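You operate a simulated robot arm through the tools that you are given. There is no shell and no other tool.

Carry out the task below with a simulated two-armed robot. There is one attempt and no reset: what you move stays moved.

## Task
Give the blue jar on the green rig 4 strokes, then tray it by the felt.
Fine: stained felt AGAIN, clean KEEP; the arm ends up.

It is judged by the outcome, as a careful person would: the job done as asked, and still so three seconds after it is handed in. It fails if anything else is knocked over, pushed out of place, dropped, spilled or broken.

## Robot
Two 7-joint arms with fingered hands on one trunk that stands fixed in place. Base frame: the origin is at the foot of the trunk, x ahead of it, y to its left, z up. Units: m, rad, N and s.
The left shoulder is at [0.07, 0.139, 1.133], the right one opposite. With the tool pointing down near the work surface each hand reaches from about 0.42 to 0.82 m from the base axis, measured 20 degrees to its own side. Payload 3.9 kg a hand.
Tool frame (each hand has its own): the origin (TCP) lies between the finger pads and is the grasp point; the fingertips stand 0.029 m ahead of it; z points along the fingers, y is the line along which they close. The gripper opens to 0.1 m; its body begins 0.034 m behind the TCP. The gripper is a hand of 5 fingers: y runs from the thumb to the fingers, the wrist lies at [-0.015, -0.105, -0.177] in the tool frame.
Orientation is that of the tool frame in the base frame, as a unit quaternion [w, x, y, z]. With the fingers straight down and the wrist toward the robot, the tool's x, y and z point along [0, 1, 0], [1, 0, 0] and [0, 0, -1] of the base frame.

## Interface
- The arms move only by the tool jog_arm. It takes "left_targets", "right_targets" or both (then of equal length, played together; a hand with none holds still); each is a list of rows, each a list of 6 numbers: the turn, a rotation vector about the tool's x, y, z in rad, then the shift along the tool's x, y, z in m. In form: [[ax, ay, az, tx, ty, tz], ...]. A call has 1 to 20 rows; each row shifts and turns the commanded pose from where the row before left it, along the tool's axes as they then stand. Rows are played at 5 a second. More than 0.05 m and 0.15 rad between two rows, and nothing of the call is played. A pose out of reach is approached as far as the arm can. The call stops where the force on the tool passes 80 N (or 10 N more than at its start, if that is more) or the arm is blocked; 0.2 s more then pass. In this call time passes only in rows, and 0.2 s behind the last. It gives the time, the measured TCP pose, the force on the tool (base axes), the opening and the grip force at its end, in the units of the frame above (readings bear some noise), with the torque about the TCP (base axes, N m) and any sound that the robot's microphone picked up, and new pictures: "show" is both (left out), scene, wrist or none (wrist: the cameras of the hands that moved).
- Cameras (640 x 400 px; columns grow to the right, rows downward): "scene" is now at [0.1131, 0.0515, 1.4383]; the picture's right is [0.61, -0.79, 0.00], its down [-0.55, -0.42, -0.72] and it looks along [0.57, 0.44, -0.69] (base axes); focal length 318 px, centre (320, 200). "left" rides on the left gripper at [-0.066, -0.086, -0.121] in its tool frame; the picture's right is [-0.76, -0.31, 0.58], its down [0.59, -0.70, 0.40] and it looks along [0.28, 0.64, 0.71] (tool axes); focal length 247 px, centre (320, 200). "right" rides on the right gripper at [0.065, -0.086, -0.121] in its tool frame; the picture's right is [-0.76, 0.31, -0.58], its down [-0.59, -0.70, 0.40] and it looks along [-0.28, 0.64, 0.71] (tool axes); focal length 247 px, centre (320, 200). There is no depth. A picture from a camera that has moved, and an enlarged one, comes with that camera's place and axes in the base frame and with its lens.
- slide_trunk(by): slides the trunk up (or, below 0, down) by that many m; the arms and the scene camera ride with it, the base frame stays. It gives what a move gives, with no picture.
- move_fingers(index, middle, ring, little, thumb_bend, thumb_turn, hand): sets how far each is bent, from 0 (flat) to 1 (curled in); at 0.3 the hand is open as for a grip, at 0.7 the pads meet at the TCP. One left out holds its place. A second passes; each finger stops where it meets its share of the squeeze, and holds until it gets a number again. It is the only way to open and close the hand. It gives what a move gives, with no picture; readings hold the bend of each and the force on index, middle, ring, little, thumb and palm. thumb_turn goes from beside the hand (0) to across from the fingers (1), as for a grip.
- pan_tilt(pan, tilt): turns the head with the scene camera to pan (to the left, within 1.501 rad either way) and tilt (down, from -0.506 to 1.204), counted from straight ahead of the robot. It gives what a move gives, and a new picture of the scene camera.
- enlarge(camera, box): a new picture of the part [left, top, right, bottom] of that camera's present view, enlarged. The clock stands still meanwhile.
- finish_job(): hands the job in; it is judged then, once.

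Nothing tells you positions but the pictures and the camera data. Unless the task says otherwise, let go and move clear before handing in.

The tools are called after "Request:" as name(argument=value, ...) on one line, values as JSON. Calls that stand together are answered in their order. jog_arm: Moves the arms, as the interface text tells. Its arguments: {"type":"object","properties":{"left_targets":{"type":"array"},"right_targets":{"type":"array"},"show":{"type":"string","enum":["both","scene","wrist","none"]}},"required":[]} The other tools are called the same way: slide_trunk (by) moves the trunk up or down; move_fingers (index, middle, ring, little, thumb_bend, thumb_turn, hand) moves the fingers one by one; pan_tilt (pan, tilt) turns the head that bears the scene camera; enlarge (camera, box) takes an enlarged picture of a part of a camera's view; finish_job () hands the job in.

At the start:

```text
clock: 0.0
left_tool_pos: [0.423, 0.4249, 1.1694]
left_tool_rot: [0.0, 0.559, 0.829, -0.001]
left_wrist_force: [0.0, -0.5, 0.4]
left_moment: [0.01, -0.02, -0.02]
left_gripper_width: 0.0997
left_grasp_force: 0.1
left_shape: jaw
left_bend: [0.3, 0.3, 0.3, 0.3, 0.3, 0.98]
left_finger forces: [0.0, 0.0, 0.0, 0.0, 0.0, 0.0]
right_tool_pos: [0.4328, 0.0004, 1.1682]
right_tool_rot: [0.0, 0.56, 0.828, 0.0]
right_wrist_force: [-0.4, 0.0, -0.1]
right_moment: [-0.01, 0.0, 0.0]
right_gripper_width: 0.0999
right_grasp_force: 0.0
right_shape: jaw
right_bend: [0.3, 0.3, 0.3, 0.3, 0.3, 0.98]
right_finger forces: [0.0, 0.0, 0.0, 0.0, 0.0, 0.0]
trunk travel left (down, up): [-0.775, 0.065]
head pan, tilt (commanded): [0.66, 0.764]
```

scene: 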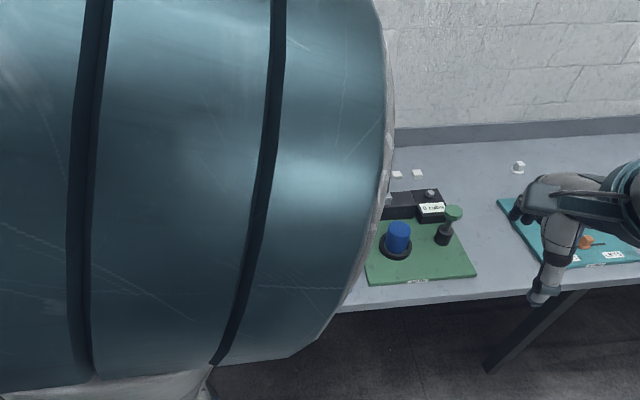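
right: 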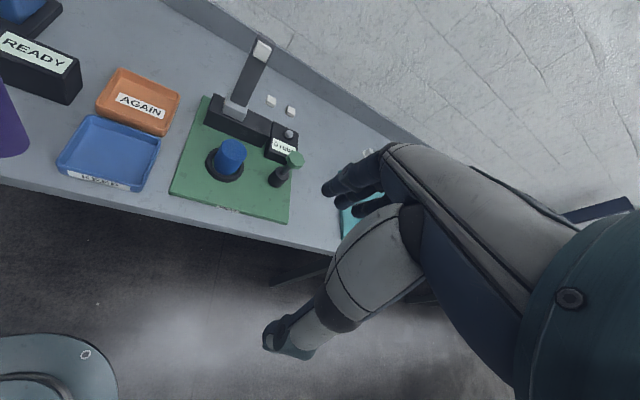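
left: 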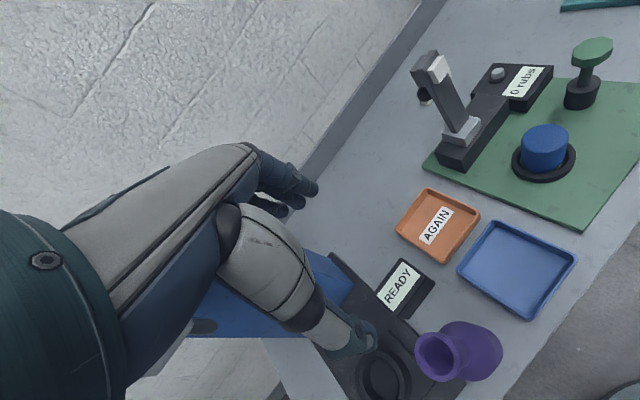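

I see a green rig with a blue jar in a black ring, a hinged arm, a "0 rubs" counter and a green-topped handle. Orange AGAIN and blue KEEP trays stand to its left. I'll look closer before I move anything.

Request:
enlarge(camera="left", box=[380, 20, 640, 240])

Request:
enlarge(camera="right", box=[150, 20, 350, 240])

Request:
enlarge(camera="left", box=[320, 180, 600, 400])

Request:
enlarge(camera="scene", box=[360, 140, 640, 310])

```text
1.82 times, centred on (510, 130) of left
camera zoom: at [0.3668, 0.3322, 1.2915], right [0.0, -0.82, -0.58], down [-0.87, 0.28, -0.4], along [0.49, 0.5, -0.71], focal length 449 px, centre (-26, 327)
```

zoom: 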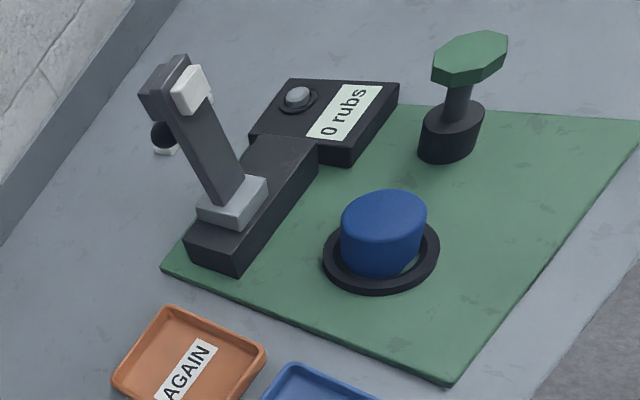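

```text
1.82 times, centred on (250, 130) of right
camera zoom: at [0.3283, 0.0291, 1.2887], right [0.57, -0.59, 0.58], down [-0.43, -0.81, -0.4], along [0.7, -0.02, -0.71], focal length 449 px, centre (447, 327)
```

zoom: 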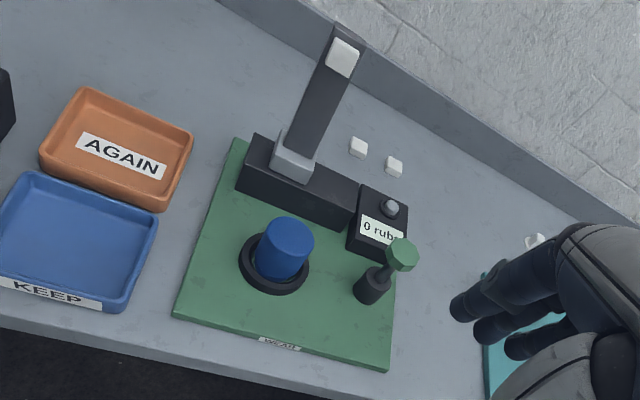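

```text
1.82 times, centred on (460, 290) of left
camera zoom: at [0.3668, 0.3322, 1.2915], right [0.0, -0.82, -0.58], down [-0.87, 0.28, -0.4], along [0.49, 0.5, -0.71], focal length 449 px, centre (66, 36)
```

zoom: 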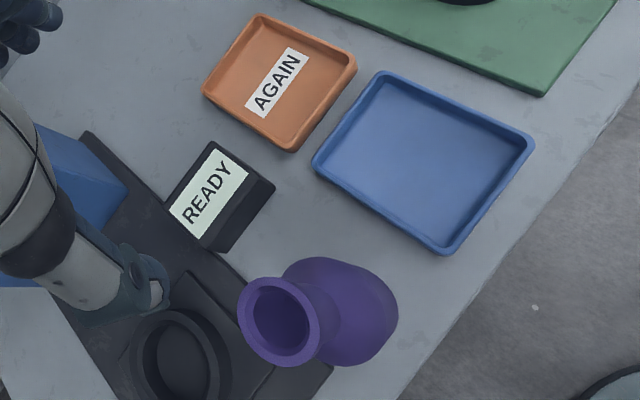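

```text
2.29 times, centred on (500, 225) of scene
camera zoom: at [0.1131, 0.0515, 1.4383], right [0.61, -0.79, 0.0], down [-0.55, -0.42, -0.72], along [0.57, 0.44, -0.69], focal length 726 px, centre (-91, 143)
```

zoom: 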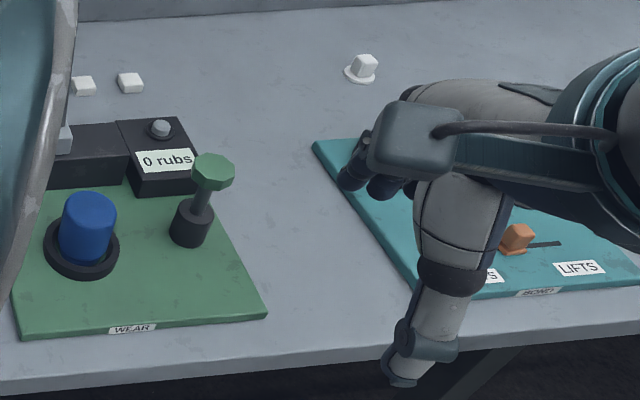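

The blue jar's top is near (0.63, 0.21, 0.86), the green board's top is near z 0.77, and the green-topped handle is near (0.73, 0.12, 0.89). I'll zoom in on the rig's parts to see how it works.

Request:
enlarge(camera="right", box=[230, 90, 320, 150])

Request:
enlarge(camera="right", box=[260, 120, 320, 160])

Request:
enlarge(camera="right", box=[210, 30, 310, 110])

Request:
enlarge(camera="left", box=[550, 20, 640, 120])

Request:
enlarge(camera="left", box=[400, 40, 490, 180])

Request:
enlarge(camera="scene", box=[370, 160, 490, 290])

```text
6.67 times, centred on (275, 120) of right
camera zoom: at [0.3283, 0.0291, 1.2887], right [0.57, -0.59, 0.58], down [-0.43, -0.81, -0.4], along [0.7, -0.02, -0.71], focal length 1646 px, centre (620, 733)
```

zoom: 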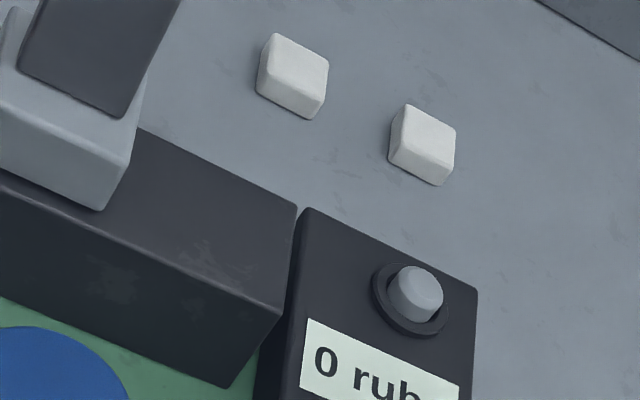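

```text
10.00 times, centred on (290, 140) of right
camera zoom: at [0.3283, 0.0291, 1.2887], right [0.57, -0.59, 0.58], down [-0.43, -0.81, -0.4], along [0.7, -0.02, -0.71], focal length 2470 px, centre (620, 800)
```

zoom: 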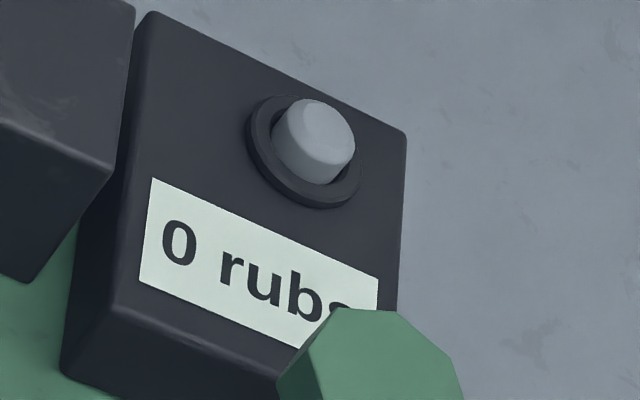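

```text
5.00 times, centred on (260, 70) of right
camera zoom: at [0.3283, 0.0291, 1.2887], right [0.57, -0.59, 0.58], down [-0.43, -0.81, -0.4], along [0.7, -0.02, -0.71], focal length 1235 px, centre (620, 850)
```

zoom: 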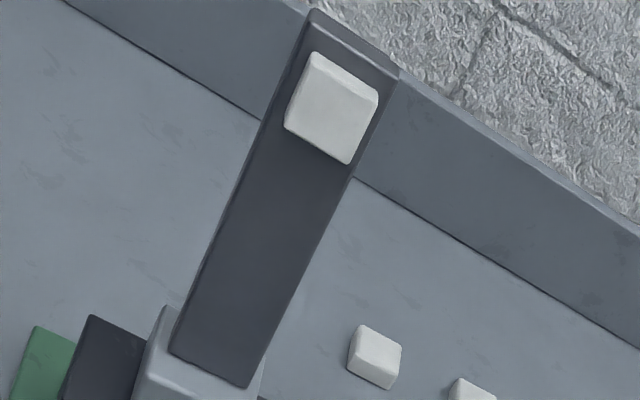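

```text
4.00 times, centred on (595, 70) of left
camera zoom: at [0.3668, 0.3322, 1.2915], right [0.0, -0.82, -0.58], down [-0.87, 0.28, -0.4], along [0.49, 0.5, -0.71], focal length 988 px, centre (-780, 720)
```

zoom: 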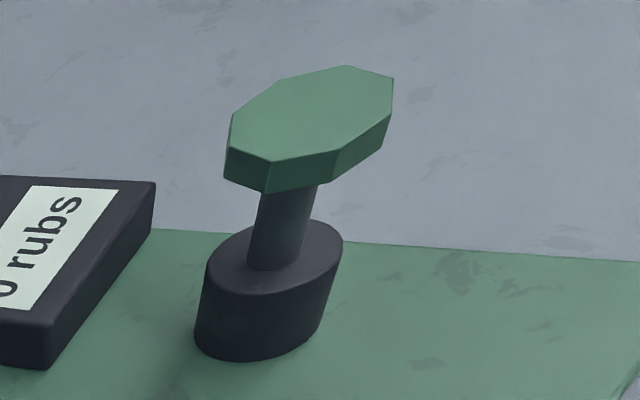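

```text
2.86 times, centred on (445, 110) of left
camera zoom: at [0.3668, 0.3322, 1.2915], right [0.0, -0.82, -0.58], down [-0.87, 0.28, -0.4], along [0.49, 0.5, -0.71], focal length 706 px, centre (-37, 457)
```

zoom: 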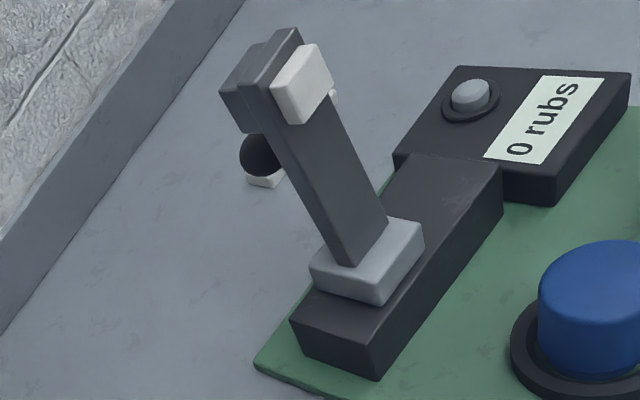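

```text
3.08 times, centred on (430, 225) of scene
camera zoom: at [0.1131, 0.0515, 1.4383], right [0.61, -0.79, 0.0], down [-0.55, -0.42, -0.72], along [0.57, 0.44, -0.69], focal length 977 px, centre (-18, 123)
```

zoom: 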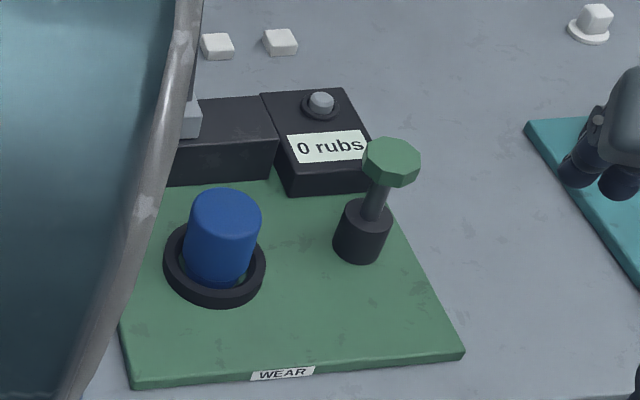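

The rig's arm stands upright over the rail with a white felt near its tip, around (0.72, 0.315, 1.0). A black ball knob sits on its back, and the hinge is near (0.717, 0.31, 0.845). I'll turn the left hand and bring its camera closer for a better view from the left side.

Request:
jog_arm(left_targets=[[0, 0, 0.13, 0, 0, 0], [0, 0, 0.13, 0, 0, 0], [0, 0, 0.13, 0, 0, 0], [0, 0, 0.13, 0, 0, 0], [0, 0, 0.13, 0, 0, 0], [0, 0, 0.13, 0, 0, 0], [0, 0, 0, 0.015, 0.0265, 0.02], [0, 0, 0, 0.015, 0.0265, 0.02], [0, 0, 0, 0.015, 0.0265, 0.02]], show="both")

```text
clock: 2.0
left_tool_pos: [0.514, 0.435, 1.1104]
left_tool_rot: [0.001, 0.833, 0.553, -0.001]
left_wrist_force: [0.4, 0.4, 0.2]
left_moment: [0.0, -0.01, 0.01]
left_gripper_width: 0.0998
left_grasp_force: 0.0
left_shape: jaw
left_bend: [0.3, 0.3, 0.3, 0.3, 0.3, 0.98]
left_finger forces: [0.1, 0.0, 0.0, 0.0, 0.1, 0.1]
right_tool_pos: [0.4323, 0.001, 1.1686]
right_tool_rot: [0.0, 0.56, 0.829, 0.0]
right_wrist_force: [-0.2, -0.4, -0.1]
right_moment: [0.0, 0.0, -0.03]
right_gripper_width: 0.0998
right_grasp_force: 0.0
right_shape: jaw
right_bend: [0.3, 0.3, 0.3, 0.3, 0.3, 0.98]
right_finger forces: [0.0, 0.1, 0.1, 0.0, 0.0, 0.1]
trunk travel left (down, up): [-0.775, 0.065]
head pan, tilt (commanded): [0.66, 0.764]
camera scene: at [0.1145, 0.0528, 1.4382], right [0.61, -0.79, 0.0], down [-0.55, -0.42, -0.72], along [0.57, 0.44, -0.69], focal length 318 px, centre (320, 200)
camera left: at [0.4092, 0.4086, 1.2307], right [-0.58, -0.58, -0.58], down [-0.42, 0.81, -0.4], along [0.7, 0.01, -0.71], focal length 247 px, centre (320, 200)
```

scene: 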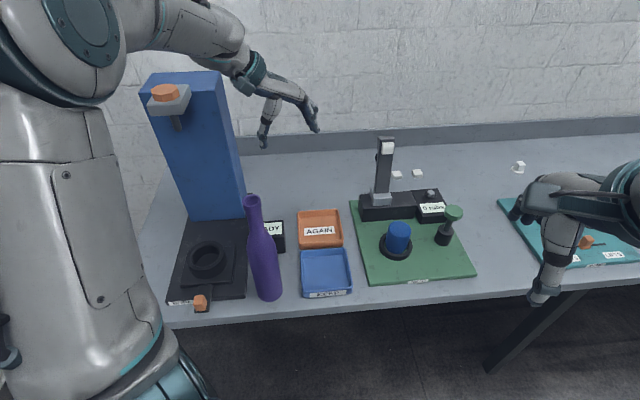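
left: 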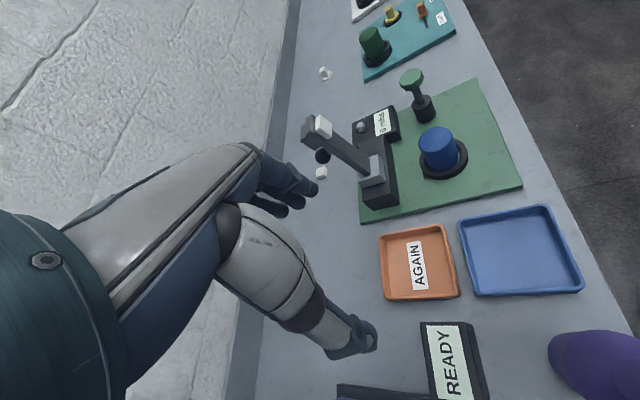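

The scene view is now clear: the rig arm is upright, the trays lie left of the rig, and a tall purple bottle and a blue press stand further left. I'll zoom in on the rig arm and handle.

Request:
enlarge(camera="left", box=[290, 60, 480, 220])

Request:
enlarge(camera="scene", box=[340, 120, 480, 290])

Request:
enlarge(camera="left", box=[295, 100, 385, 190])

Request:
enlarge(camera="scene", box=[500, 150, 640, 290])

```text
2.50 times, centred on (385, 140) of left
camera zoom: at [0.4092, 0.4086, 1.2307], right [-0.58, -0.58, -0.58], down [-0.42, 0.81, -0.4], along [0.7, 0.01, -0.71], focal length 617 px, centre (158, 350)
```

zoom: 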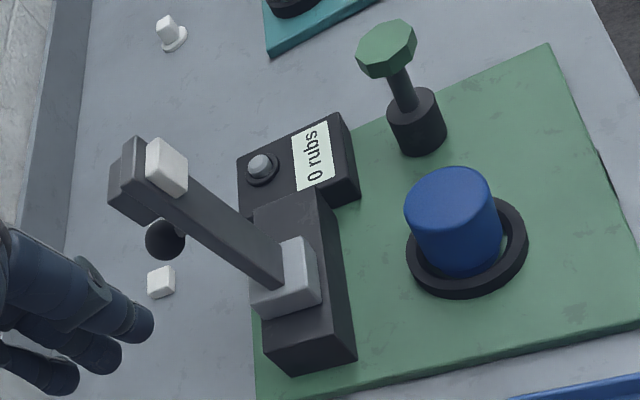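

```text
2.35 times, centred on (410, 205) of scene
camera zoom: at [0.1145, 0.0528, 1.4382], right [0.61, -0.79, 0.0], down [-0.55, -0.42, -0.72], along [0.57, 0.44, -0.69], focal length 747 px, centre (108, 188)
```

zoom: 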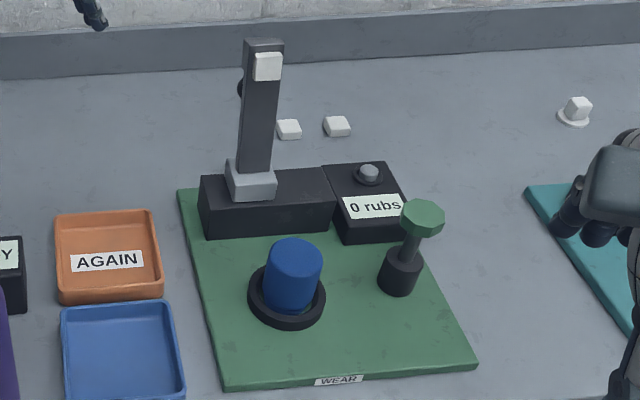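

```text
4.44 times, centred on (340, 145) of left
camera zoom: at [0.4092, 0.4086, 1.2307], right [-0.58, -0.58, -0.58], down [-0.42, 0.81, -0.4], along [0.7, 0.01, -0.71], focal length 1098 px, centre (231, 444)
```

zoom: 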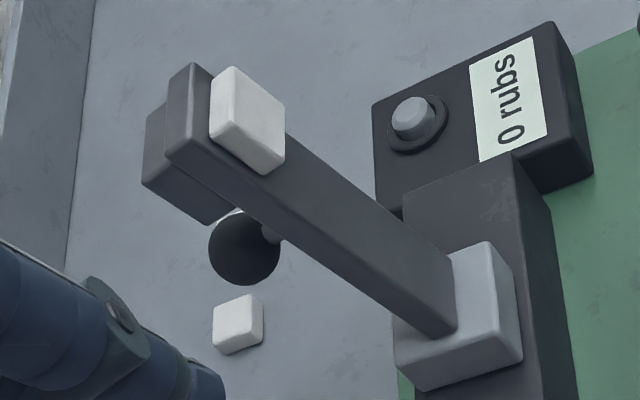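

```text
2.86 times, centred on (570, 220) of scene
camera zoom: at [0.1145, 0.0528, 1.4382], right [0.61, -0.79, 0.0], down [-0.55, -0.42, -0.72], along [0.57, 0.44, -0.69], focal length 907 px, centre (-394, 143)
```

zoom: 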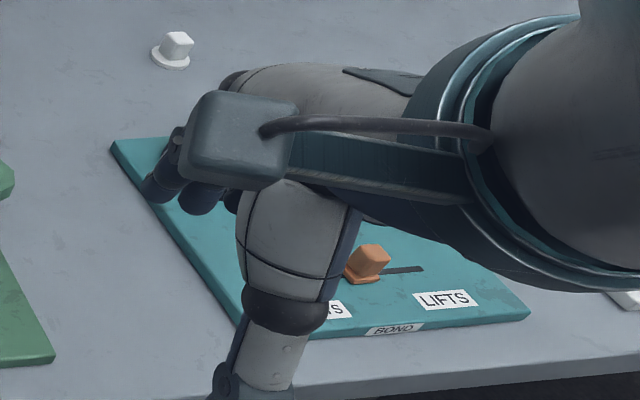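

The arm leans back about 10°, so gravity holds it up, and its ball knob is near (0.752, 0.345, 0.94). I'll turn the left hand so that thumb and fingers straddle the arm front and back, then move above its top.

Request:
jog_arm(left_targets=[[0, 0, -0.131, 0, 0, 0], [0, 0, -0.131, 0, 0, 0], [0, 0, -0.131, 0, 0, 0], [0, 0, -0.131, 0, 0, 0], [0, 0, -0.131, 0, 0, 0], [0, 0, -0.131, 0, 0, 0], [0, 0, -0.131, 0, 0, 0], [0, 0, -0.131, 0, 0, 0], [0, 0, -0.131, 0, 0, 0], [0, 0, 0, -0.0387, 0.0153, 0], [0, 0, 0, -0.0387, 0.0153, 0], [0, 0, 0, -0.0387, 0.0153, 0], [0, 0, 0, -0.0387, 0.0153, 0]], show="both")

```text
clock: 4.8
left_tool_pos: [0.6691, 0.3683, 1.1094]
left_tool_rot: [-0.001, 0.384, 0.923, 0.0]
left_wrist_force: [0.3, -0.2, 0.0]
left_moment: [0.04, -0.02, -0.05]
left_gripper_width: 0.0999
left_grasp_force: 0.2
left_shape: jaw
left_bend: [0.3, 0.3, 0.3, 0.3, 0.3, 0.98]
left_finger forces: [0.1, 0.1, 0.0, 0.0, 0.0, 0.2]
right_tool_pos: [0.4345, -0.0005, 1.1672]
right_tool_rot: [-0.001, 0.56, 0.829, 0.0]
right_wrist_force: [0.6, 0.1, 0.0]
right_moment: [-0.01, 0.03, -0.02]
right_gripper_width: 0.1
right_grasp_force: 0.0
right_shape: jaw
right_bend: [0.3, 0.3, 0.3, 0.3, 0.3, 0.98]
right_finger forces: [0.0, 0.0, 0.1, 0.1, 0.1, 0.0]
trunk travel left (down, up): [-0.775, 0.065]
head pan, tilt (commanded): [0.66, 0.764]
camera scene: at [0.1156, 0.0517, 1.4381], right [0.61, -0.79, 0.0], down [-0.55, -0.42, -0.72], along [0.57, 0.44, -0.69], focal length 318 px, centre (320, 200)
camera left: at [0.6545, 0.2618, 1.2305], right [0.31, -0.75, -0.58], down [-0.91, -0.08, -0.4], along [0.25, 0.65, -0.71], focal length 247 px, centre (320, 200)
```

scene: 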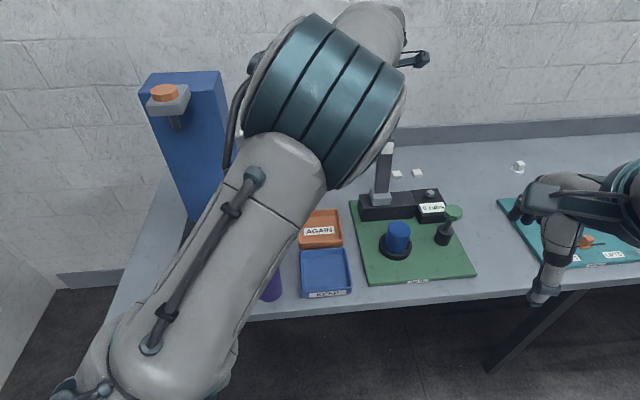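
left: 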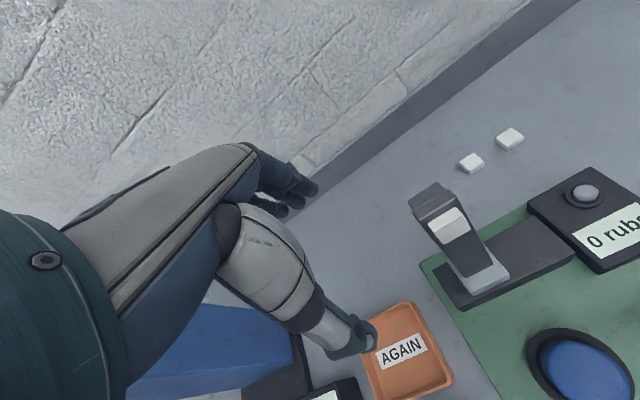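

The hand is above and left of the rig arm. I'll bring it directly over the arm's tip, still at a safe height.

Request:
jog_arm(left_targets=[[0, 0, 0, -0.0375, 0.0148, 0], [0, 0, 0, -0.0375, 0.0148, 0]], show="both")

Request:
enlarge(camera="left", box=[220, 120, 420, 380])

Request:
enlarge(camera="right", box=[160, 0, 360, 200])

```text
clock: 5.4
left_tool_pos: [0.7408, 0.3369, 1.1087]
left_tool_rot: [-0.002, 0.384, 0.923, -0.001]
left_wrist_force: [-0.1, 0.7, -0.2]
left_moment: [0.02, 0.02, -0.01]
left_gripper_width: 0.0998
left_grasp_force: 0.0
left_shape: jaw
left_bend: [0.3, 0.3, 0.3, 0.3, 0.3, 0.98]
left_finger forces: [0.0, 0.1, 0.1, 0.1, 0.1, 0.0]
right_tool_pos: [0.4348, 0.0, 1.1661]
right_tool_rot: [-0.001, 0.56, 0.829, -0.001]
right_wrist_force: [0.1, -0.2, -0.3]
right_moment: [0.0, 0.02, 0.02]
right_gripper_width: 0.0998
right_grasp_force: 0.1
right_shape: jaw
right_bend: [0.3, 0.3, 0.3, 0.3, 0.3, 0.98]
right_finger forces: [0.0, 0.1, 0.0, 0.0, 0.1, 0.1]
trunk travel left (down, up): [-0.775, 0.065]
head pan, tilt (commanded): [0.66, 0.764]
camera scene: at [0.1158, 0.0523, 1.438], right [0.61, -0.79, 0.0], down [-0.55, -0.42, -0.72], along [0.57, 0.44, -0.69], focal length 318 px, centre (320, 200)
camera left: at [0.726, 0.2303, 1.2298], right [0.31, -0.75, -0.58], down [-0.92, -0.08, -0.4], along [0.25, 0.65, -0.71], focal length 247 px, centre (320, 200)
```

scene: 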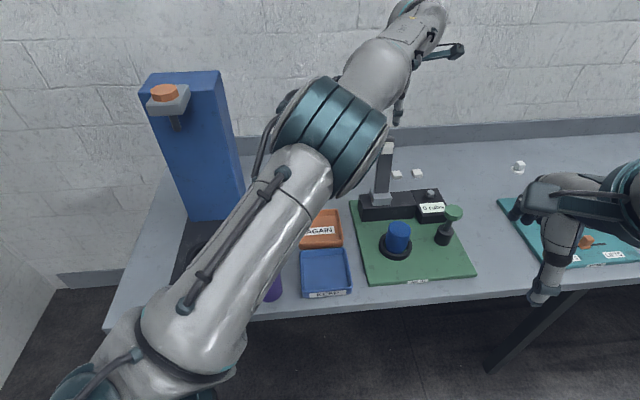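
left: 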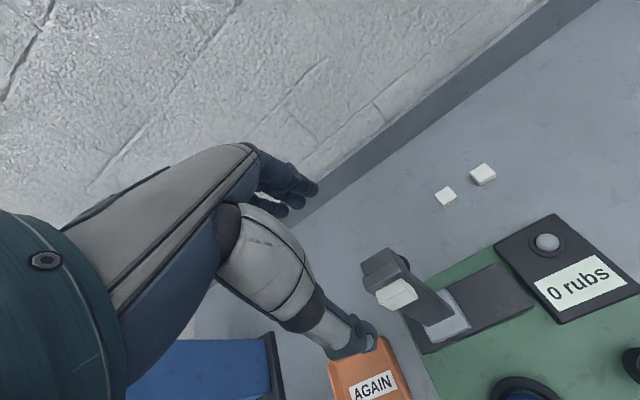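

```text
1.54 times, centred on (320, 250) of left
camera zoom: at [0.726, 0.2303, 1.2298], right [0.31, -0.75, -0.58], down [-0.92, -0.08, -0.4], along [0.25, 0.65, -0.71], focal length 380 px, centre (320, 123)
```

zoom: 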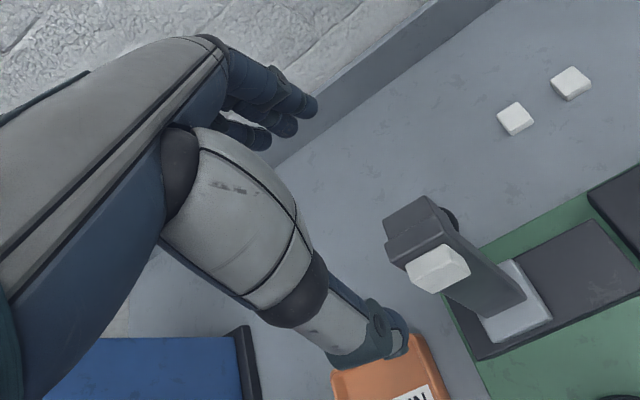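

```text
2.00 times, centred on (260, 100) of right
camera zoom: at [0.3307, 0.0298, 1.2879], right [0.57, -0.59, 0.58], down [-0.43, -0.81, -0.4], along [0.7, -0.02, -0.71], focal length 494 px, centre (440, 400)
```

zoom: 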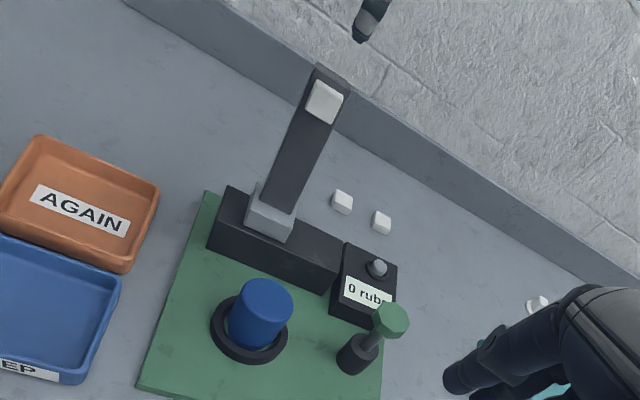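

The hand is over the arm's tip. I'll check the finger layout from the scene camera before lowering.

Request:
enlarge(camera="scene", box=[370, 0, 490, 210])

Request:
enlarge(camera="left", box=[220, 130, 330, 230])

Request:
pan_tilt(pan=0.5, tilt=0.5)

```text
1.90 times, centred on (430, 105) of scene
camera zoom: at [0.1158, 0.0523, 1.438], right [0.61, -0.79, 0.0], down [-0.55, -0.42, -0.72], along [0.57, 0.44, -0.69], focal length 605 px, centre (110, 381)
```

zoom: 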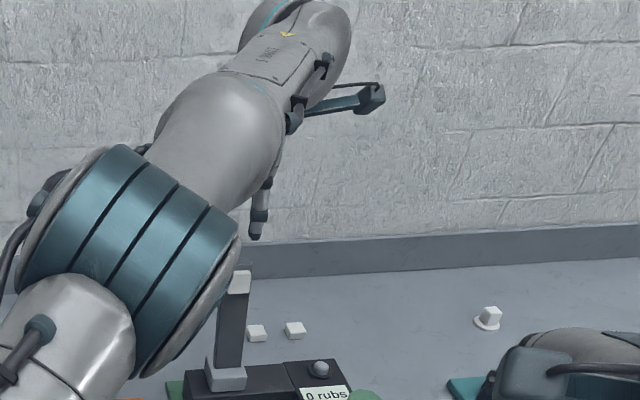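

```text
4.00 times, centred on (275, 180) of left
camera zoom: at [0.726, 0.2303, 1.2298], right [0.31, -0.75, -0.58], down [-0.92, -0.08, -0.4], along [0.25, 0.65, -0.71], focal length 988 px, centre (500, 280)
```

zoom: 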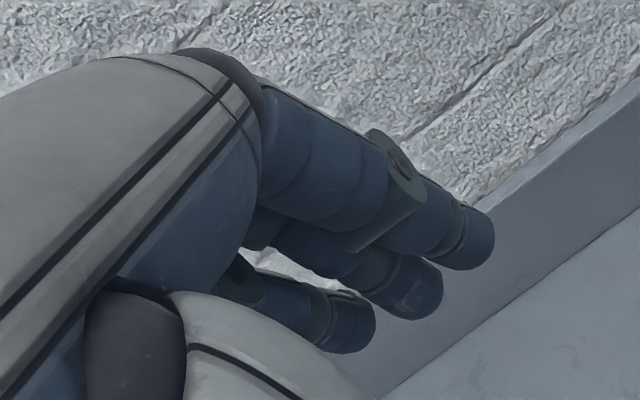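

```text
clock: 6.2
left_tool_pos: [0.7386, 0.3362, 1.1124]
left_tool_rot: [0.001, 0.384, 0.923, -0.001]
left_wrist_force: [-0.4, 0.3, -0.5]
left_moment: [0.02, -0.03, -0.01]
left_gripper_width: 0.0999
left_grasp_force: 0.0
left_shape: jaw
left_bend: [0.3, 0.3, 0.3, 0.3, 0.3, 0.98]
left_finger forces: [0.0, 0.0, 0.0, 0.1, 0.0, 0.0]
right_tool_pos: [0.4316, -0.0002, 1.1681]
right_tool_rot: [0.0, 0.56, 0.829, -0.001]
right_wrist_force: [-0.5, -0.6, 0.3]
right_moment: [-0.01, -0.01, 0.0]
right_gripper_width: 0.0999
right_grasp_force: 0.2
right_shape: jaw
right_bend: [0.3, 0.3, 0.3, 0.3, 0.3, 0.98]
right_finger forces: [0.0, 0.1, 0.1, 0.0, 0.0, 0.1]
trunk travel left (down, up): [-0.775, 0.065]
head pan, tilt (commanded): [0.499, 0.499]
camera scene: at [0.1271, 0.0445, 1.4614], right [0.48, -0.88, 0.0], down [-0.42, -0.23, -0.88], along [0.77, 0.42, -0.48], focal length 318 px, centre (320, 200)
```

scene: 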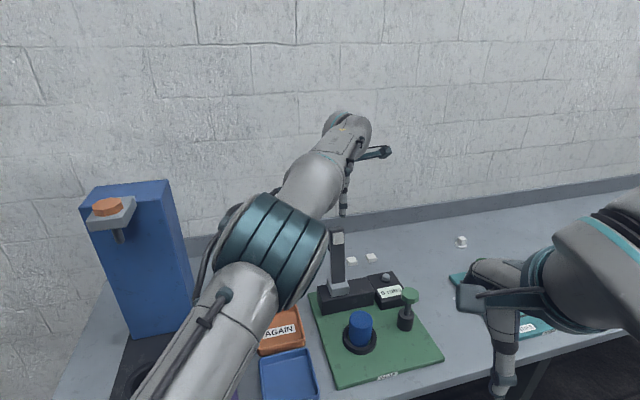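

The straddle lines up: thumb in front of the felt and fingers behind the end block. I'll lower gently so the hand hooks the top few centimetres of the rig arm.

Request:
jog_arm(left_targets=[[0, 0, 0, 0, 0, 0.03], [0, 0, 0, 0, 0, 0.03], [0, 0, 0, 0, 0, 0.03]], show="both")

Request:
enlarge(camera="scene", box=[290, 170, 450, 300])

Request:
enlarge(camera="right", box=[200, 0, 320, 120])

```text
clock: 7.0
left_tool_pos: [0.7385, 0.3344, 1.0205]
left_tool_rot: [0.0, 0.384, 0.923, 0.0]
left_wrist_force: [0.4, -0.9, 0.1]
left_moment: [0.0, 0.03, -0.01]
left_gripper_width: 0.0999
left_grasp_force: 0.1
left_shape: jaw
left_bend: [0.3, 0.3, 0.3, 0.3, 0.3, 0.98]
left_finger forces: [0.1, 0.0, 0.0, 0.0, 0.0, 0.0]
right_tool_pos: [0.434, -0.0002, 1.1672]
right_tool_rot: [0.0, 0.559, 0.829, -0.001]
right_wrist_force: [-0.2, 0.0, 0.7]
right_moment: [0.0, 0.0, -0.02]
right_gripper_width: 0.0998
right_grasp_force: 0.0
right_shape: jaw
right_bend: [0.3, 0.3, 0.3, 0.3, 0.3, 0.98]
right_finger forces: [0.0, 0.0, 0.1, 0.0, 0.0, 0.0]
trunk travel left (down, up): [-0.775, 0.065]
head pan, tilt (commanded): [0.499, 0.499]
camera scene: at [0.1289, 0.0448, 1.4613], right [0.48, -0.88, 0.0], down [-0.42, -0.23, -0.88], along [0.77, 0.42, -0.48], focal length 318 px, centre (320, 200)
camera left: at [0.7234, 0.228, 1.1419], right [0.32, -0.75, -0.58], down [-0.91, -0.08, -0.4], along [0.26, 0.65, -0.71], focal length 247 px, centre (320, 200)
```

scene: 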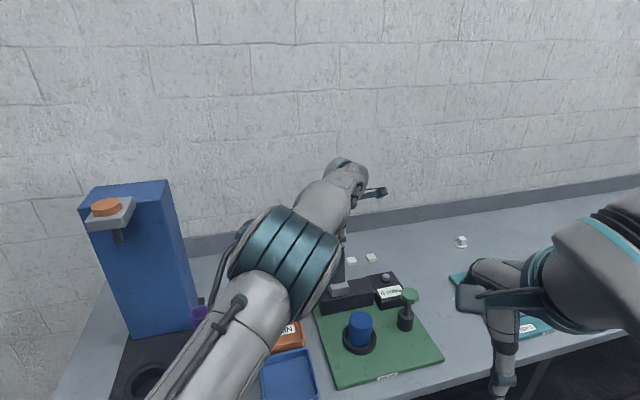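
left: 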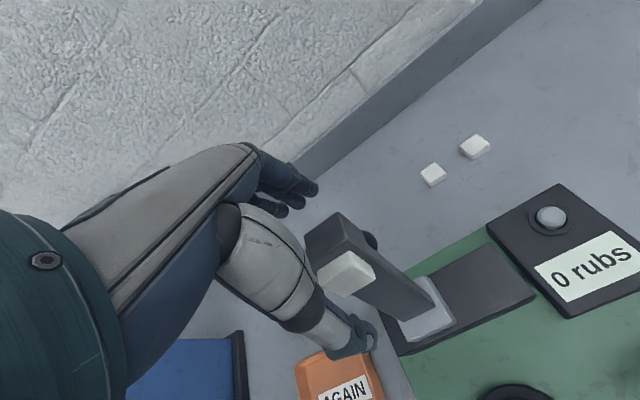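

```text
3.08 times, centred on (370, 235) of scene
camera zoom: at [0.1289, 0.0448, 1.4613], right [0.48, -0.88, 0.0], down [-0.42, -0.23, -0.88], along [0.77, 0.42, -0.48], focal length 977 px, centre (166, 92)
```

zoom: 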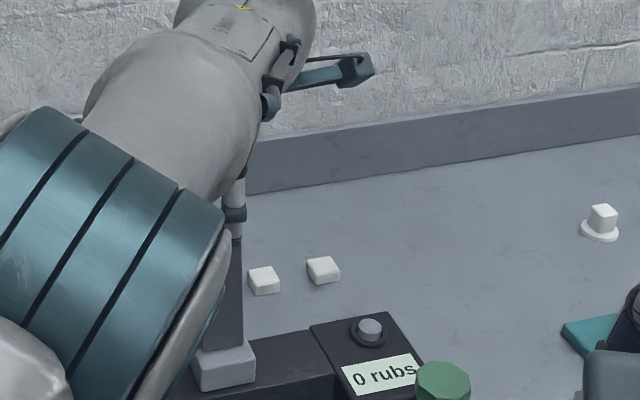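

```text
3.33 times, centred on (260, 60) of right
camera zoom: at [0.3291, 0.0293, 1.2885], right [0.57, -0.59, 0.58], down [-0.43, -0.81, -0.4], along [0.7, -0.02, -0.71], focal length 823 px, centre (520, 667)
```

zoom: 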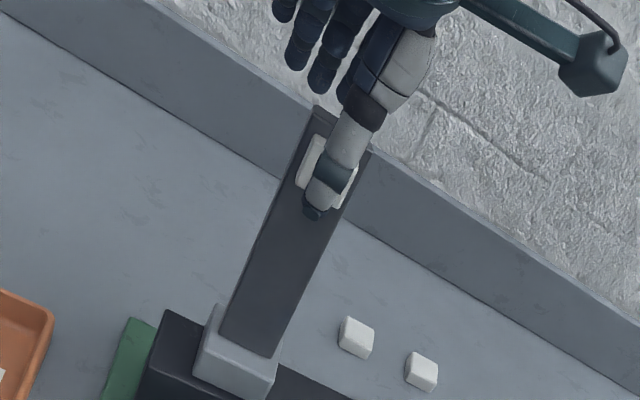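

The thumb is in front of the felt and the fingers are behind the arm. I'll go down 2 cm more and then draw the fingers toward the jar side, watching the force.

Request:
jog_arm(left_targets=[[0, 0, 0, 0, 0, 0.02], [0, 0, 0, 0, -0.02, 0], [0, 0, 0, 0, -0.02, 0], [0, 0, 0, 0, -0.02, 0]], show="wrist")

Request:
enlarge(camera="right", box=[180, 0, 320, 140])

```text
clock: 8.0
left_tool_pos: [0.6959, 0.2932, 1.0005]
left_tool_rot: [0.0, 0.384, 0.923, 0.001]
left_wrist_force: [-0.1, 0.1, -0.7]
left_moment: [0.01, 0.0, -0.02]
left_gripper_width: 0.0999
left_grasp_force: 0.0
left_shape: jaw
left_bend: [0.3, 0.3, 0.3, 0.3, 0.3, 0.98]
left_finger forces: [0.0, 0.0, 0.0, 0.0, 0.1, 0.1]
right_tool_pos: [0.4335, 0.0009, 1.1686]
right_tool_rot: [0.0, 0.56, 0.828, 0.0]
right_wrist_force: [0.9, 0.7, 0.0]
right_moment: [0.03, 0.03, 0.0]
right_gripper_width: 0.0998
right_grasp_force: 0.1
right_shape: jaw
right_bend: [0.3, 0.3, 0.3, 0.3, 0.3, 0.98]
right_finger forces: [0.0, 0.0, 0.1, 0.0, 0.0, 0.1]
trunk travel left (down, up): [-0.775, 0.065]
head pan, tilt (commanded): [0.499, 0.499]
camera left: at [0.6804, 0.186, 1.1215], right [0.32, -0.75, -0.58], down [-0.91, -0.08, -0.4], along [0.26, 0.65, -0.71], focal length 247 px, centre (320, 200)
```

left: 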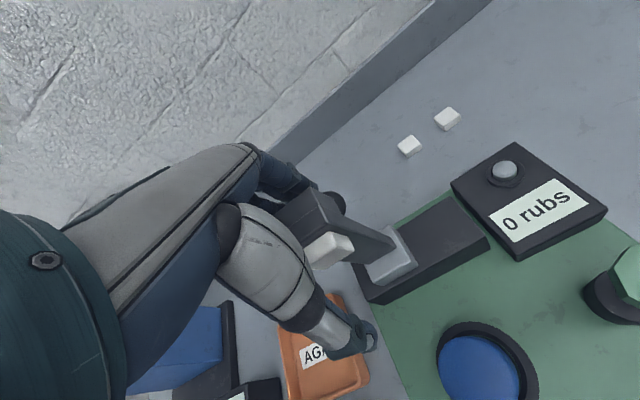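

```text
2.86 times, centred on (250, 70) of right
camera zoom: at [0.3281, 0.0286, 1.2888], right [0.57, -0.59, 0.58], down [-0.43, -0.81, -0.4], along [0.7, -0.02, -0.71], focal length 706 px, centre (520, 571)
```

zoom: 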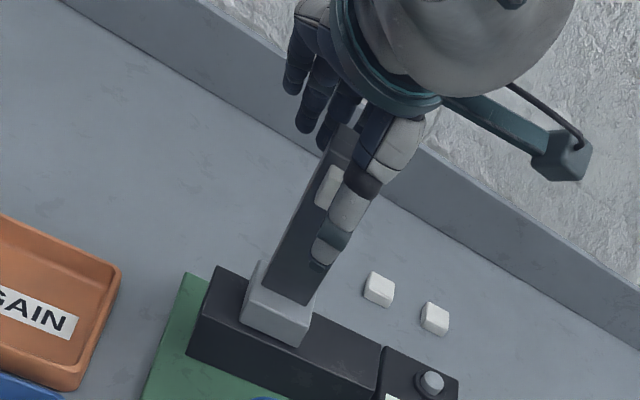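

There's no contact force yet, and the fingers are close behind the end block. I'll keep drawing toward the jar in small steps.

Request:
jog_arm(left_targets=[[0, 0, 0, 0, -0.012, 0], [0, 0, 0, 0, -0.012, 0], [0, 0, 0, 0, -0.012, 0]], show="wrist")

Request:
enlarge(camera="right", box=[180, 0, 320, 140])

```text
clock: 8.8
left_tool_pos: [0.6704, 0.2679, 1.0]
left_tool_rot: [0.0, 0.384, 0.923, -0.001]
left_wrist_force: [-0.3, -0.6, -0.1]
left_moment: [0.01, -0.02, -0.06]
left_gripper_width: 0.0999
left_grasp_force: 0.0
left_shape: jaw
left_bend: [0.3, 0.3, 0.3, 0.3, 0.3, 0.98]
left_finger forces: [0.0, 0.1, 0.0, 0.0, 0.0, 0.0]
right_tool_pos: [0.4326, -0.0003, 1.1682]
right_tool_rot: [0.0, 0.56, 0.828, 0.0]
right_wrist_force: [0.4, 0.4, -0.1]
right_moment: [-0.01, 0.01, 0.02]
right_gripper_width: 0.0998
right_grasp_force: 0.0
right_shape: jaw
right_bend: [0.3, 0.3, 0.3, 0.3, 0.3, 0.98]
right_finger forces: [0.0, 0.1, 0.0, 0.0, 0.0, 0.1]
trunk travel left (down, up): [-0.775, 0.065]
head pan, tilt (commanded): [0.499, 0.499]
camera left: at [0.6555, 0.1611, 1.1213], right [0.32, -0.75, -0.58], down [-0.91, -0.08, -0.4], along [0.26, 0.65, -0.71], focal length 247 px, centre (320, 200)
```

left: 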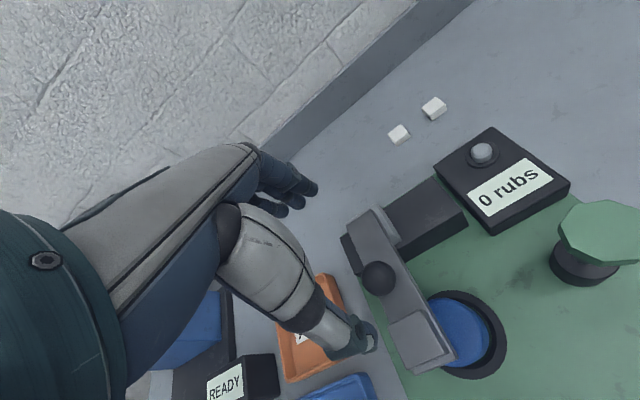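

```text
2.86 times, centred on (250, 70) of right
camera zoom: at [0.328, 0.029, 1.2888], right [0.57, -0.59, 0.58], down [-0.43, -0.81, -0.4], along [0.7, -0.02, -0.71], focal length 706 px, centre (520, 571)
```

zoom: 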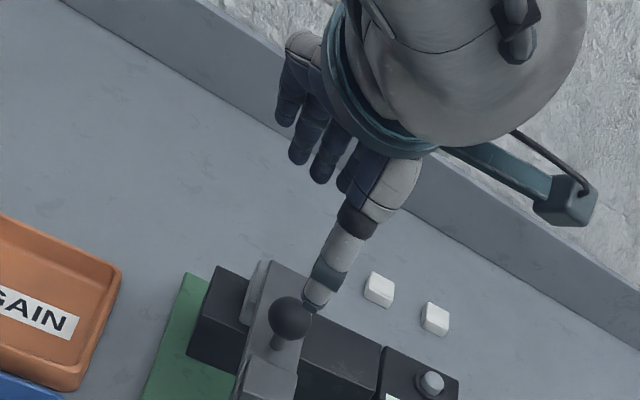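

The rig arm has tipped over and now lies down on the jar with its ball knob on top. I'll raise the hand clear and check that the felt sits on the jar.

Request:
jog_arm(left_targets=[[0, 0, 0, 0, 0, -0.04], [0, 0, 0, 0, 0, -0.04]], show="both")

Request:
enlarge(camera="right", box=[170, 60, 330, 220])

Request:
enlarge(camera="left", box=[320, 120, 640, 400])

```text
clock: 9.4
left_tool_pos: [0.6723, 0.2686, 1.0833]
left_tool_rot: [0.001, 0.384, 0.923, 0.0]
left_wrist_force: [0.3, 0.6, 1.0]
left_moment: [0.01, -0.01, -0.02]
left_gripper_width: 0.1
left_grasp_force: 0.0
left_shape: jaw
left_bend: [0.3, 0.3, 0.3, 0.3, 0.3, 0.98]
left_finger forces: [0.0, 0.1, 0.1, 0.0, 0.0, 0.1]
right_tool_pos: [0.431, -0.0002, 1.1687]
right_tool_rot: [0.0, 0.559, 0.829, 0.0]
right_wrist_force: [0.3, -0.2, 0.2]
right_moment: [-0.02, -0.04, 0.0]
right_gripper_width: 0.0998
right_grasp_force: 0.1
right_shape: jaw
right_bend: [0.3, 0.3, 0.3, 0.3, 0.3, 0.98]
right_finger forces: [0.0, 0.0, 0.1, 0.0, 0.1, 0.0]
trunk travel left (down, up): [-0.775, 0.065]
head pan, tilt (commanded): [0.499, 0.499]
camera scene: at [0.1271, 0.0446, 1.4614], right [0.48, -0.88, 0.0], down [-0.42, -0.23, -0.88], along [0.77, 0.42, -0.48], focal length 318 px, centre (320, 200)
camera left: at [0.6559, 0.1618, 1.2038], right [0.32, -0.75, -0.58], down [-0.91, -0.08, -0.4], along [0.26, 0.65, -0.71], focal length 247 px, centre (320, 200)
```

scene: 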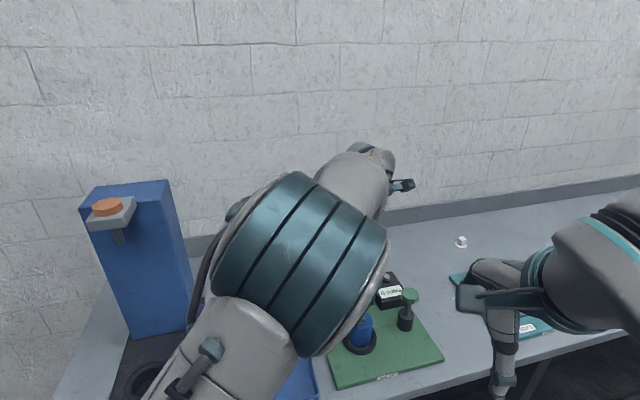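
left: 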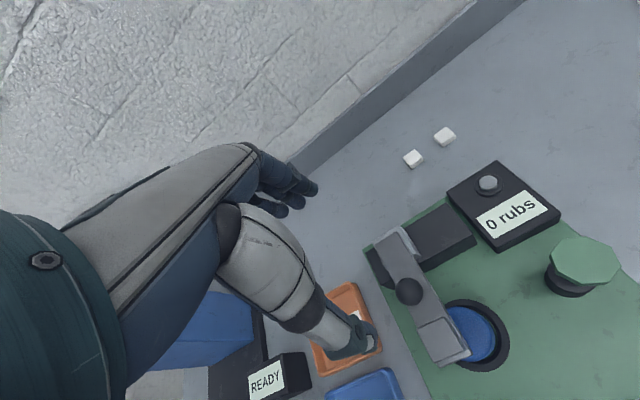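

```text
2.50 times, centred on (250, 140) of right
camera zoom: at [0.3275, 0.0292, 1.2889], right [0.57, -0.59, 0.58], down [-0.43, -0.81, -0.4], along [0.7, -0.02, -0.71], focal length 617 px, centre (495, 350)
```

zoom: 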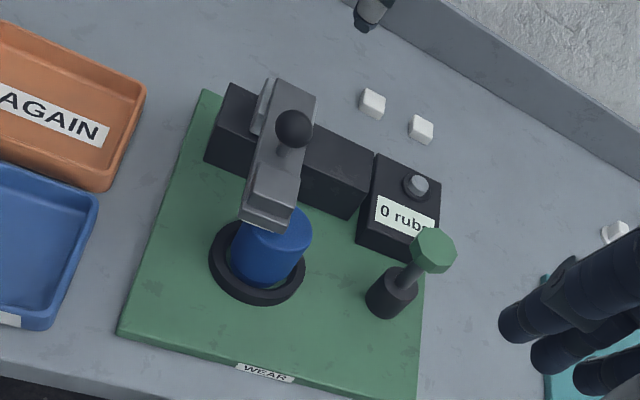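

```text
1.43 times, centred on (480, 260) of left
camera zoom: at [0.6559, 0.1618, 1.2038], right [0.32, -0.75, -0.58], down [-0.91, -0.08, -0.4], along [0.26, 0.65, -0.71], focal length 353 px, centre (91, 114)
```

zoom: 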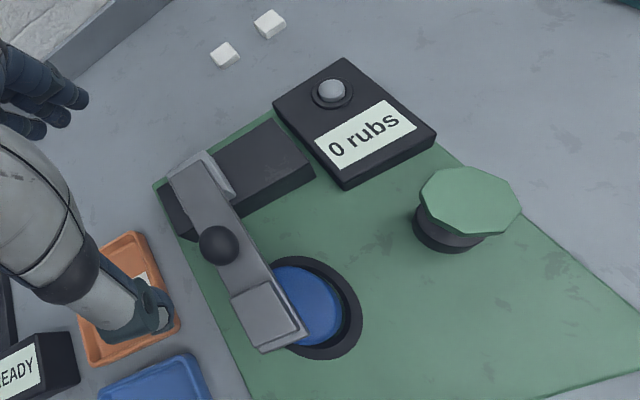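

The arm is down with the felt side on the jar, and the counter still reads "0 rubs". Next I'll carry the left hand over the green plunger knob at about (0.736, 0.125, 0.885), at a safe height, and pinch the fingers together so I can try a gentle press.

Request:
jog_arm(left_targets=[[0, 0, 0.145, 0, 0, 0], [0, 0, 0.145, 0, 0, 0], [0, 0, 0.145, 0, 0, 0], [0, 0, 0, -0.0392, 0.0026, 0], [0, 0, 0, -0.0392, 0.0026, 0], [0, 0, 0, -0.0392, 0.0026, 0], [0, 0, 0, -0.0392, 0.0026, 0]], show="both")

Request:
move_fingers(hand="left", index=0.7, middle=0.7, ring=0.7, little=0.7, thumb_bend=0.7)

Request:
enlarge(camera="left", box=[120, 100, 520, 400])

Request:
enlarge(camera="right", box=[170, 20, 370, 220])

```text
clock: 11.0
left_tool_pos: [0.7357, 0.1225, 1.0804]
left_tool_rot: [0.0, 0.575, 0.818, 0.0]
left_wrist_force: [-0.1, -0.7, -0.3]
left_moment: [-0.01, 0.02, 0.04]
left_gripper_width: 0.0999
left_grasp_force: 0.1
left_shape: jaw
left_bend: [0.3, 0.3, 0.3, 0.3, 0.3, 0.98]
left_finger forces: [0.0, 0.0, 0.0, 0.0, 0.0, 0.0]
right_tool_pos: [0.4344, -0.0016, 1.1672]
right_tool_rot: [-0.001, 0.56, 0.829, 0.0]
right_wrist_force: [-0.3, -0.2, -0.2]
right_moment: [0.02, -0.02, 0.02]
right_gripper_width: 0.0998
right_grasp_force: 0.0
right_shape: jaw
right_bend: [0.3, 0.3, 0.3, 0.3, 0.3, 0.98]
right_finger forces: [0.0, 0.0, 0.0, 0.0, 0.0, 0.0]
trunk travel left (down, up): [-0.775, 0.065]
head pan, tilt (commanded): [0.499, 0.499]
camera scene: at [0.1293, 0.0426, 1.4613], right [0.48, -0.88, 0.0], down [-0.42, -0.23, -0.88], along [0.77, 0.42, -0.48], focal length 318 px, centre (320, 200)
camera left: at [0.6763, 0.0309, 1.2016], right [-0.03, -0.82, -0.58], down [-0.86, 0.32, -0.4], along [0.51, 0.48, -0.71], focal length 247 px, centre (320, 200)
```

scene: 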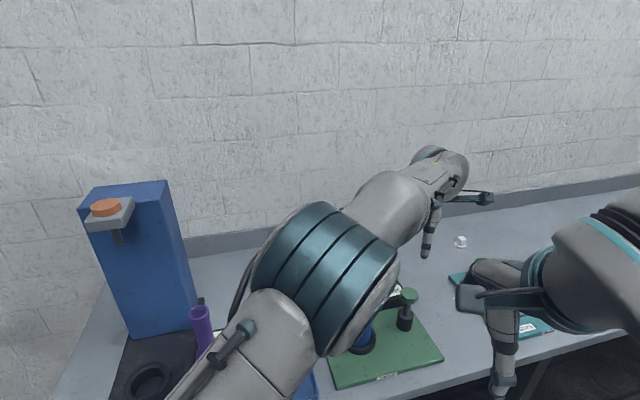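
left: 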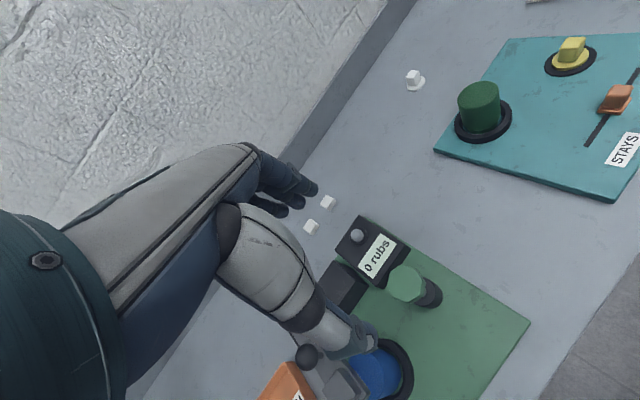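

```text
clock: 12.0
left_tool_pos: [0.7345, 0.1226, 1.0807]
left_tool_rot: [0.001, 0.575, 0.819, 0.0]
left_wrist_force: [-0.2, -0.5, 0.3]
left_moment: [0.0, 0.03, -0.02]
left_gripper_width: 0.002
left_grasp_force: 0.0
left_shape: fingers
left_bend: [0.7, 0.7, 0.7, 0.7, 0.7, 0.98]
left_finger forces: [0.0, 0.0, 0.0, 0.1, 0.0, 0.0]
right_tool_pos: [0.4321, -0.0007, 1.1681]
right_tool_rot: [0.0, 0.56, 0.828, 0.0]
right_wrist_force: [0.6, 0.2, -0.1]
right_moment: [0.0, -0.02, 0.03]
right_gripper_width: 0.0998
right_grasp_force: 0.1
right_shape: jaw
right_bend: [0.3, 0.3, 0.3, 0.3, 0.3, 0.98]
right_finger forces: [0.0, 0.1, 0.1, 0.0, 0.0, 0.0]
trunk travel left (down, up): [-0.775, 0.065]
head pan, tilt (commanded): [0.499, 0.499]
```

```text
1.33 times, centred on (320, 250) of left
camera zoom: at [0.6753, 0.033, 1.2019], right [-0.03, -0.82, -0.58], down [-0.86, 0.31, -0.4], along [0.51, 0.48, -0.71], focal length 329 px, centre (320, 133)
```

zoom: 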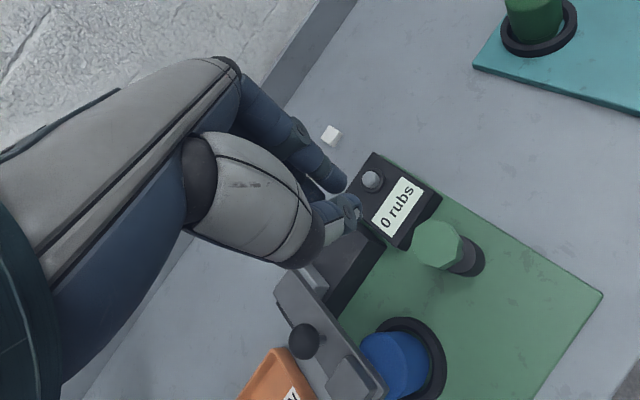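

```text
2.00 times, centred on (270, 120) of right
camera zoom: at [0.3284, 0.0289, 1.2887], right [0.57, -0.59, 0.58], down [-0.43, -0.81, -0.4], along [0.7, -0.02, -0.71], focal length 494 px, centre (420, 360)
```

zoom: 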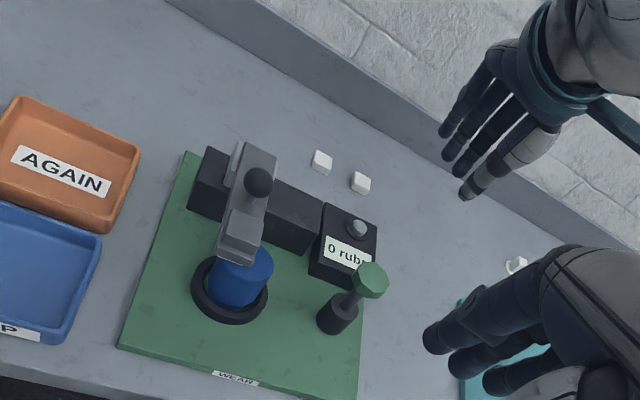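

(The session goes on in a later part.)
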